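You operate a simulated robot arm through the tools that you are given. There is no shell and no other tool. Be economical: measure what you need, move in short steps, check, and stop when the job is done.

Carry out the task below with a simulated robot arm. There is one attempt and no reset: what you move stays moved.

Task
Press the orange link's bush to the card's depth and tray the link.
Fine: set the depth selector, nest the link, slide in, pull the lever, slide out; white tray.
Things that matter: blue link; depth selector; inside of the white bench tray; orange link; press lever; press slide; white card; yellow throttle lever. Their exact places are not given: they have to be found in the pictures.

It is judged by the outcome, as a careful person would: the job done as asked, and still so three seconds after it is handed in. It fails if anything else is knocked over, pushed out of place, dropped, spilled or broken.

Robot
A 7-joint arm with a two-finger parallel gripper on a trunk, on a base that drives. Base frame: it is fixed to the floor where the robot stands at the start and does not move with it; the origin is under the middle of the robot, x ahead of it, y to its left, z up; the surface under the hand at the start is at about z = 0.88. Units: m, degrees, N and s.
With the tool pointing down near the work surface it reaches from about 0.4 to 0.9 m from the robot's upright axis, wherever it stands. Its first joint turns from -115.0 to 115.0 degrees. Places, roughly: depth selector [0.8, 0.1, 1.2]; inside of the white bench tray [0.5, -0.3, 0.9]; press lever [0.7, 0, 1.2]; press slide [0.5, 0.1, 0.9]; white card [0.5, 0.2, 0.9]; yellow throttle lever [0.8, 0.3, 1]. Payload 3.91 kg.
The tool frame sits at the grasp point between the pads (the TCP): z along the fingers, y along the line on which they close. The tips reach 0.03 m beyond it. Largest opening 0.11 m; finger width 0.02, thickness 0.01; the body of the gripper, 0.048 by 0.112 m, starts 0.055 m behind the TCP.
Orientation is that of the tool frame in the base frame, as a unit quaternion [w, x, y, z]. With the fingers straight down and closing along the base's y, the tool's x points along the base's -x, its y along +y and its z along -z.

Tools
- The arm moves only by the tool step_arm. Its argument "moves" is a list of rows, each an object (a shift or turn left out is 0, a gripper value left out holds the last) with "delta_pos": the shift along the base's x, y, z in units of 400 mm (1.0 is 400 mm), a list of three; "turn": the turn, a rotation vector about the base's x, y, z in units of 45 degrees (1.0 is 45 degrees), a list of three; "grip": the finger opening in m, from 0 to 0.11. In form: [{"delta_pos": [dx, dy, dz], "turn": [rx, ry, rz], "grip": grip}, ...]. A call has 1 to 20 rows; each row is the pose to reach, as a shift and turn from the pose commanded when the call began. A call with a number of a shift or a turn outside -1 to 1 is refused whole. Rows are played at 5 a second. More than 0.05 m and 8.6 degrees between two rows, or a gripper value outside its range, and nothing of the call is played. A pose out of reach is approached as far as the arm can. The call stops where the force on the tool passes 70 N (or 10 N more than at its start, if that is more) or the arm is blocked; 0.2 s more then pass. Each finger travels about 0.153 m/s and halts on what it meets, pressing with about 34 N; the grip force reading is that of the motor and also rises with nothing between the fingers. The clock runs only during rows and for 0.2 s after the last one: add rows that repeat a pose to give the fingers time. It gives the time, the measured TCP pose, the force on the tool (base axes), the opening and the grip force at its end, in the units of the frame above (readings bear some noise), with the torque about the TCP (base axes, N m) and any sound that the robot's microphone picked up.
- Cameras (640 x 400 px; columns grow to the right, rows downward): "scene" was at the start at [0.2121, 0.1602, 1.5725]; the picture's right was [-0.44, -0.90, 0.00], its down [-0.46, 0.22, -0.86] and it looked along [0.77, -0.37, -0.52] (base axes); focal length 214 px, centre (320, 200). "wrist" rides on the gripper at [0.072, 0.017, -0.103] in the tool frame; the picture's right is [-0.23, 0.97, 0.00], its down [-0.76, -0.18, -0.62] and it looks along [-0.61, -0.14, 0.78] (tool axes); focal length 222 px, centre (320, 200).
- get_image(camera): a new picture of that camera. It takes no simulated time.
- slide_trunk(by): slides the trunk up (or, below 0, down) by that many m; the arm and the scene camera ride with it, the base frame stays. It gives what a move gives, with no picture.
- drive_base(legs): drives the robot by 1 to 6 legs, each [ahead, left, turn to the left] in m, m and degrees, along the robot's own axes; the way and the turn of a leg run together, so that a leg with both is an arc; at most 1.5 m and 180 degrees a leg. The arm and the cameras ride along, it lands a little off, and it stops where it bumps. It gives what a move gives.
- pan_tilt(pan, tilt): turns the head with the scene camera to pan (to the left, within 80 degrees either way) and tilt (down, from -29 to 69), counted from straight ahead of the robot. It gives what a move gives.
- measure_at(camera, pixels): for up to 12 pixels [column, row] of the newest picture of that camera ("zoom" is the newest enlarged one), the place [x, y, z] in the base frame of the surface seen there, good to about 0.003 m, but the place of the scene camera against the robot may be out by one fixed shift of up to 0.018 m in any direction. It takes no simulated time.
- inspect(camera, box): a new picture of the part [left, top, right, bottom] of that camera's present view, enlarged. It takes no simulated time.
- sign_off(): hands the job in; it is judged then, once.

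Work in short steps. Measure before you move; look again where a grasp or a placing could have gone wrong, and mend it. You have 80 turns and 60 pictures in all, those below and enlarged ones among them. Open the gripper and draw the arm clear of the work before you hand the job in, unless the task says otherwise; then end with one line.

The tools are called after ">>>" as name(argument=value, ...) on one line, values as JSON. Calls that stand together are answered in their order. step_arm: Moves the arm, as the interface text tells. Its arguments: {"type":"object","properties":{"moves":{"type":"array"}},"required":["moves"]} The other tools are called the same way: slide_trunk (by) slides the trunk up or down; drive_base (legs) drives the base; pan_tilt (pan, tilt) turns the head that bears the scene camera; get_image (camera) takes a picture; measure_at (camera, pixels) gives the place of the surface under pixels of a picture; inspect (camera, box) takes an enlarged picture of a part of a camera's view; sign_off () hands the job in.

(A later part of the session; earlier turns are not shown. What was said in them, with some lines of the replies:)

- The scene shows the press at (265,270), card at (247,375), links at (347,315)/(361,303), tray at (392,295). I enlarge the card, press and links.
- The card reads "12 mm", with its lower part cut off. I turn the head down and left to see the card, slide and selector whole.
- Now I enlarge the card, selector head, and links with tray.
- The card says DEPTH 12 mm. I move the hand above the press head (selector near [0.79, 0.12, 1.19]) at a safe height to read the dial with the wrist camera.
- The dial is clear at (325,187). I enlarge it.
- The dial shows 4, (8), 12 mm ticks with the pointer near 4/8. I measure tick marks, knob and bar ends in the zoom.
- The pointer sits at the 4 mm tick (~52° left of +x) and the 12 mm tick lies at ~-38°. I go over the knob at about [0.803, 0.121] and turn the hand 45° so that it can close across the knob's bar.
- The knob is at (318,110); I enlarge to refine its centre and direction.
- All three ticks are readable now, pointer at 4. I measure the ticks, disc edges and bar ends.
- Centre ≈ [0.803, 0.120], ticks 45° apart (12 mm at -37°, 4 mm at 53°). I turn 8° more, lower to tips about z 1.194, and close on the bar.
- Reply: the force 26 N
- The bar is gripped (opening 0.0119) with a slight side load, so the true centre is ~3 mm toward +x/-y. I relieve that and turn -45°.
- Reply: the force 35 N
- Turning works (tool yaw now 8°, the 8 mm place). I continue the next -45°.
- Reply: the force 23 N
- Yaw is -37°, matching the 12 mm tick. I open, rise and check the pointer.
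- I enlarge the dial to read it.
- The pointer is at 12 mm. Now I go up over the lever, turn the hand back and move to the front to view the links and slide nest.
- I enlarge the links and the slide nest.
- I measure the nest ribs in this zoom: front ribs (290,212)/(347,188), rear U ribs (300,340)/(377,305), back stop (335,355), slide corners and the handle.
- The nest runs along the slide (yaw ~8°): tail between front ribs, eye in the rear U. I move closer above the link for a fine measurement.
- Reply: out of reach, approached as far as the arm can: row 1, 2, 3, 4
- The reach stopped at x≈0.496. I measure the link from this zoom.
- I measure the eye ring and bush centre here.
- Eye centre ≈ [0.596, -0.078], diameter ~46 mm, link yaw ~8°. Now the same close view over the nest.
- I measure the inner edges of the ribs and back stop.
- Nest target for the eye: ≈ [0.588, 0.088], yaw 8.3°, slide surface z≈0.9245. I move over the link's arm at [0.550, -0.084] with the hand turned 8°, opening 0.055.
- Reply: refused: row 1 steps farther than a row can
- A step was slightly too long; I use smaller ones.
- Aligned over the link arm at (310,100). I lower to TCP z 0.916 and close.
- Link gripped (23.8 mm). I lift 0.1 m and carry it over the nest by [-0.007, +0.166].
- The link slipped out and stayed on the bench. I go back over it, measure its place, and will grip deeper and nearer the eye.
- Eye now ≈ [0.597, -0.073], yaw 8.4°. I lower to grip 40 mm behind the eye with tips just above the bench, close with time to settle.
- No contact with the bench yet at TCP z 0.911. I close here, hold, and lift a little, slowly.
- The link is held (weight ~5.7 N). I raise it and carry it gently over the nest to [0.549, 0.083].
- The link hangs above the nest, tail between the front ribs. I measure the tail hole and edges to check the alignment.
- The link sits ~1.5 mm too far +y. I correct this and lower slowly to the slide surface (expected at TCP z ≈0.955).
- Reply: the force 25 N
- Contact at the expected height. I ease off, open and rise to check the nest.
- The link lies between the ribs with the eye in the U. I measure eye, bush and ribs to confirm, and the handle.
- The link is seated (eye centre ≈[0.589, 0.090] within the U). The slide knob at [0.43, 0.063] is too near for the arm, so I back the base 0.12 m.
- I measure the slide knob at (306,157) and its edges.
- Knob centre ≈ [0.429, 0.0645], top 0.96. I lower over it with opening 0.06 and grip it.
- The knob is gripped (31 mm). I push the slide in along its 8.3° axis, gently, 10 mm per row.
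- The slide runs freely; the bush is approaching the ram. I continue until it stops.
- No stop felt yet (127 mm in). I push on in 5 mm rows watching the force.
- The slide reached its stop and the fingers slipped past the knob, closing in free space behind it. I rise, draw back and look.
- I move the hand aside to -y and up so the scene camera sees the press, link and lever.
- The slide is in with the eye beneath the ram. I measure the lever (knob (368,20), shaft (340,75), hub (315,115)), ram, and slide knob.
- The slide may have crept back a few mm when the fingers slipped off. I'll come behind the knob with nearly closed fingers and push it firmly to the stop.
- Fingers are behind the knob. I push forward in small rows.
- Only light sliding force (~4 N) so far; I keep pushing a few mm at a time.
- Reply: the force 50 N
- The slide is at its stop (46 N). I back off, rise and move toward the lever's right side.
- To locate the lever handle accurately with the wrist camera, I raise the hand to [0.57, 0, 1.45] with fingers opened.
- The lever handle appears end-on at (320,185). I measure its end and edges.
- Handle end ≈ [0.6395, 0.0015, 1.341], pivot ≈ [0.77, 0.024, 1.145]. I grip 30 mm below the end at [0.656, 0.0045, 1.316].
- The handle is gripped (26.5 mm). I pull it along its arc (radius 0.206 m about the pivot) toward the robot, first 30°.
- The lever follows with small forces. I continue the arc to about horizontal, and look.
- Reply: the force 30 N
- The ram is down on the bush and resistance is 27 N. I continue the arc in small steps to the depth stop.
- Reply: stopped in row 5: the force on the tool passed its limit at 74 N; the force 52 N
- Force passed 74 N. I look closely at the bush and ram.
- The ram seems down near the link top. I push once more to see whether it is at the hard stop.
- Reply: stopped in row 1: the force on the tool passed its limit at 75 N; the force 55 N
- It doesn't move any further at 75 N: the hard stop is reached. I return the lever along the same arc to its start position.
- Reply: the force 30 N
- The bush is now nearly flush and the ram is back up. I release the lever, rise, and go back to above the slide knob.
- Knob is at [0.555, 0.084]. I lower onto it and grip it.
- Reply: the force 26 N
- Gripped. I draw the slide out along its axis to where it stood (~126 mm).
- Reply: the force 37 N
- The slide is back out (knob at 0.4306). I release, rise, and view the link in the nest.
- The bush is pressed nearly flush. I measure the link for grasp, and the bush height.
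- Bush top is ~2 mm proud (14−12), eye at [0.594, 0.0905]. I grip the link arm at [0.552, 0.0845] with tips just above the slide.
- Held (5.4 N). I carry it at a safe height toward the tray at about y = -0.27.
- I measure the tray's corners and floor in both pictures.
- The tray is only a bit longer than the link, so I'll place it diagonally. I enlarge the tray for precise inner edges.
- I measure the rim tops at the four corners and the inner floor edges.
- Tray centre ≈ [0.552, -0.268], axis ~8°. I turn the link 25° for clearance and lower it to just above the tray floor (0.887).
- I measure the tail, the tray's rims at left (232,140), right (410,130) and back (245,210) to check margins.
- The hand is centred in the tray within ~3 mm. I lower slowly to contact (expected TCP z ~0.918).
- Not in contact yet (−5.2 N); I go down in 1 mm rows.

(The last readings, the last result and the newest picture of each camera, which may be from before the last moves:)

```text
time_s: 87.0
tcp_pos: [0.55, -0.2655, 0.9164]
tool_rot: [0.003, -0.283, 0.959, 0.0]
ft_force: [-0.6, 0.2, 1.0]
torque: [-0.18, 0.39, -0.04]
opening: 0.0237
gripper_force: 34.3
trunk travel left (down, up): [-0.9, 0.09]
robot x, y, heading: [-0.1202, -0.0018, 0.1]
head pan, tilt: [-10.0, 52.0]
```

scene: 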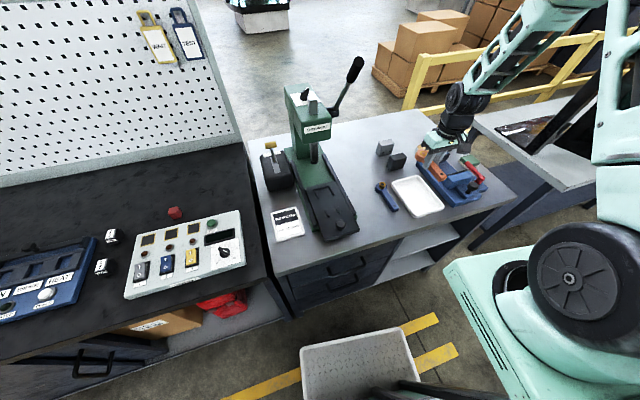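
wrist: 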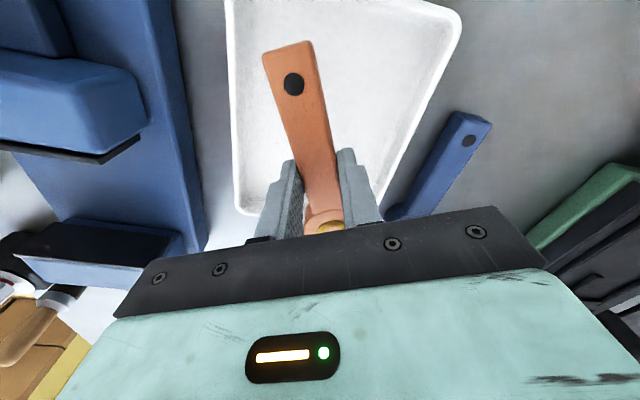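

The weight is taken by the tray floor. I open, rise straight up and look.

>>> step_arm(moves=[{"grip": 0.035}, {"grip": 0.045}, {"grip": 0.045}, {"delta_pos": [0, 0, 0.06], "grip": 0.045}, {"delta_pos": [0, 0, 0.14], "grip": 0.045}, {"delta_pos": [0, 0, 0.24]}, {"delta_pos": [0, 0, 0.34]}, {"delta_pos": [-0.06, 0, 0.44], "grip": 0.08}, {"delta_pos": [-0.1, 0, 0.54], "grip": 0.11}])

>>> get_image(camera="wrist")

>>> get_image(camera="scene")

```text
time_s: 89.0
tcp_pos: [0.5094, -0.2643, 1.1344]
tool_rot: [0.004, -0.285, 0.959, 0.0]
ft_force: [0.4, 0.2, -0.5]
torque: [0.0, 0.01, -0.01]
opening: 0.1098
gripper_force: 0.1
trunk travel left (down, up): [-0.9, 0.09]
robot x, y, heading: [-0.1239, 0.0031, -0.1]
head pan, tilt: [-10.0, 52.0]
```

```text
4 pictures are left
```

wrist: 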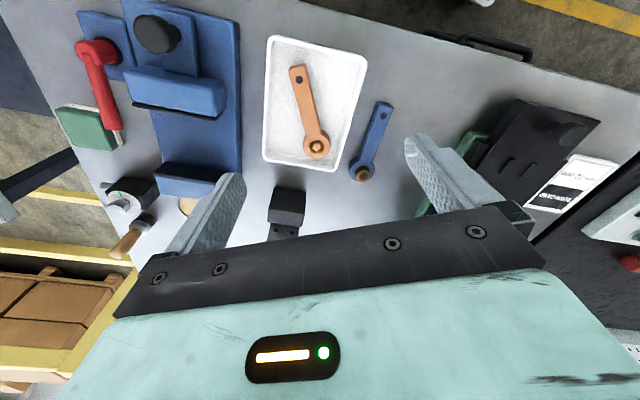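

```text
3 pictures are left
```

scene: 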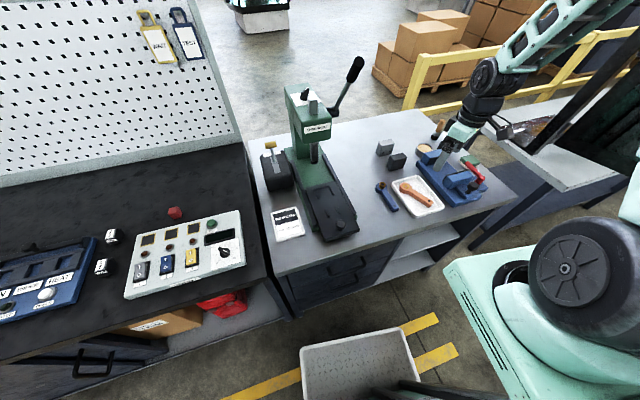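

The orange link lies flat inside the white tray. The slide is out, the lever is up, the other items are in place, and the open hand is clear above. I hand in.

>>> sign_off()

```text
The job is handed in.
```

The orange link's bush was pressed at the 12 mm setting (about 2 mm still proud, from about 14 mm before), and the link now lies flat in the white tray; the job is handed in.
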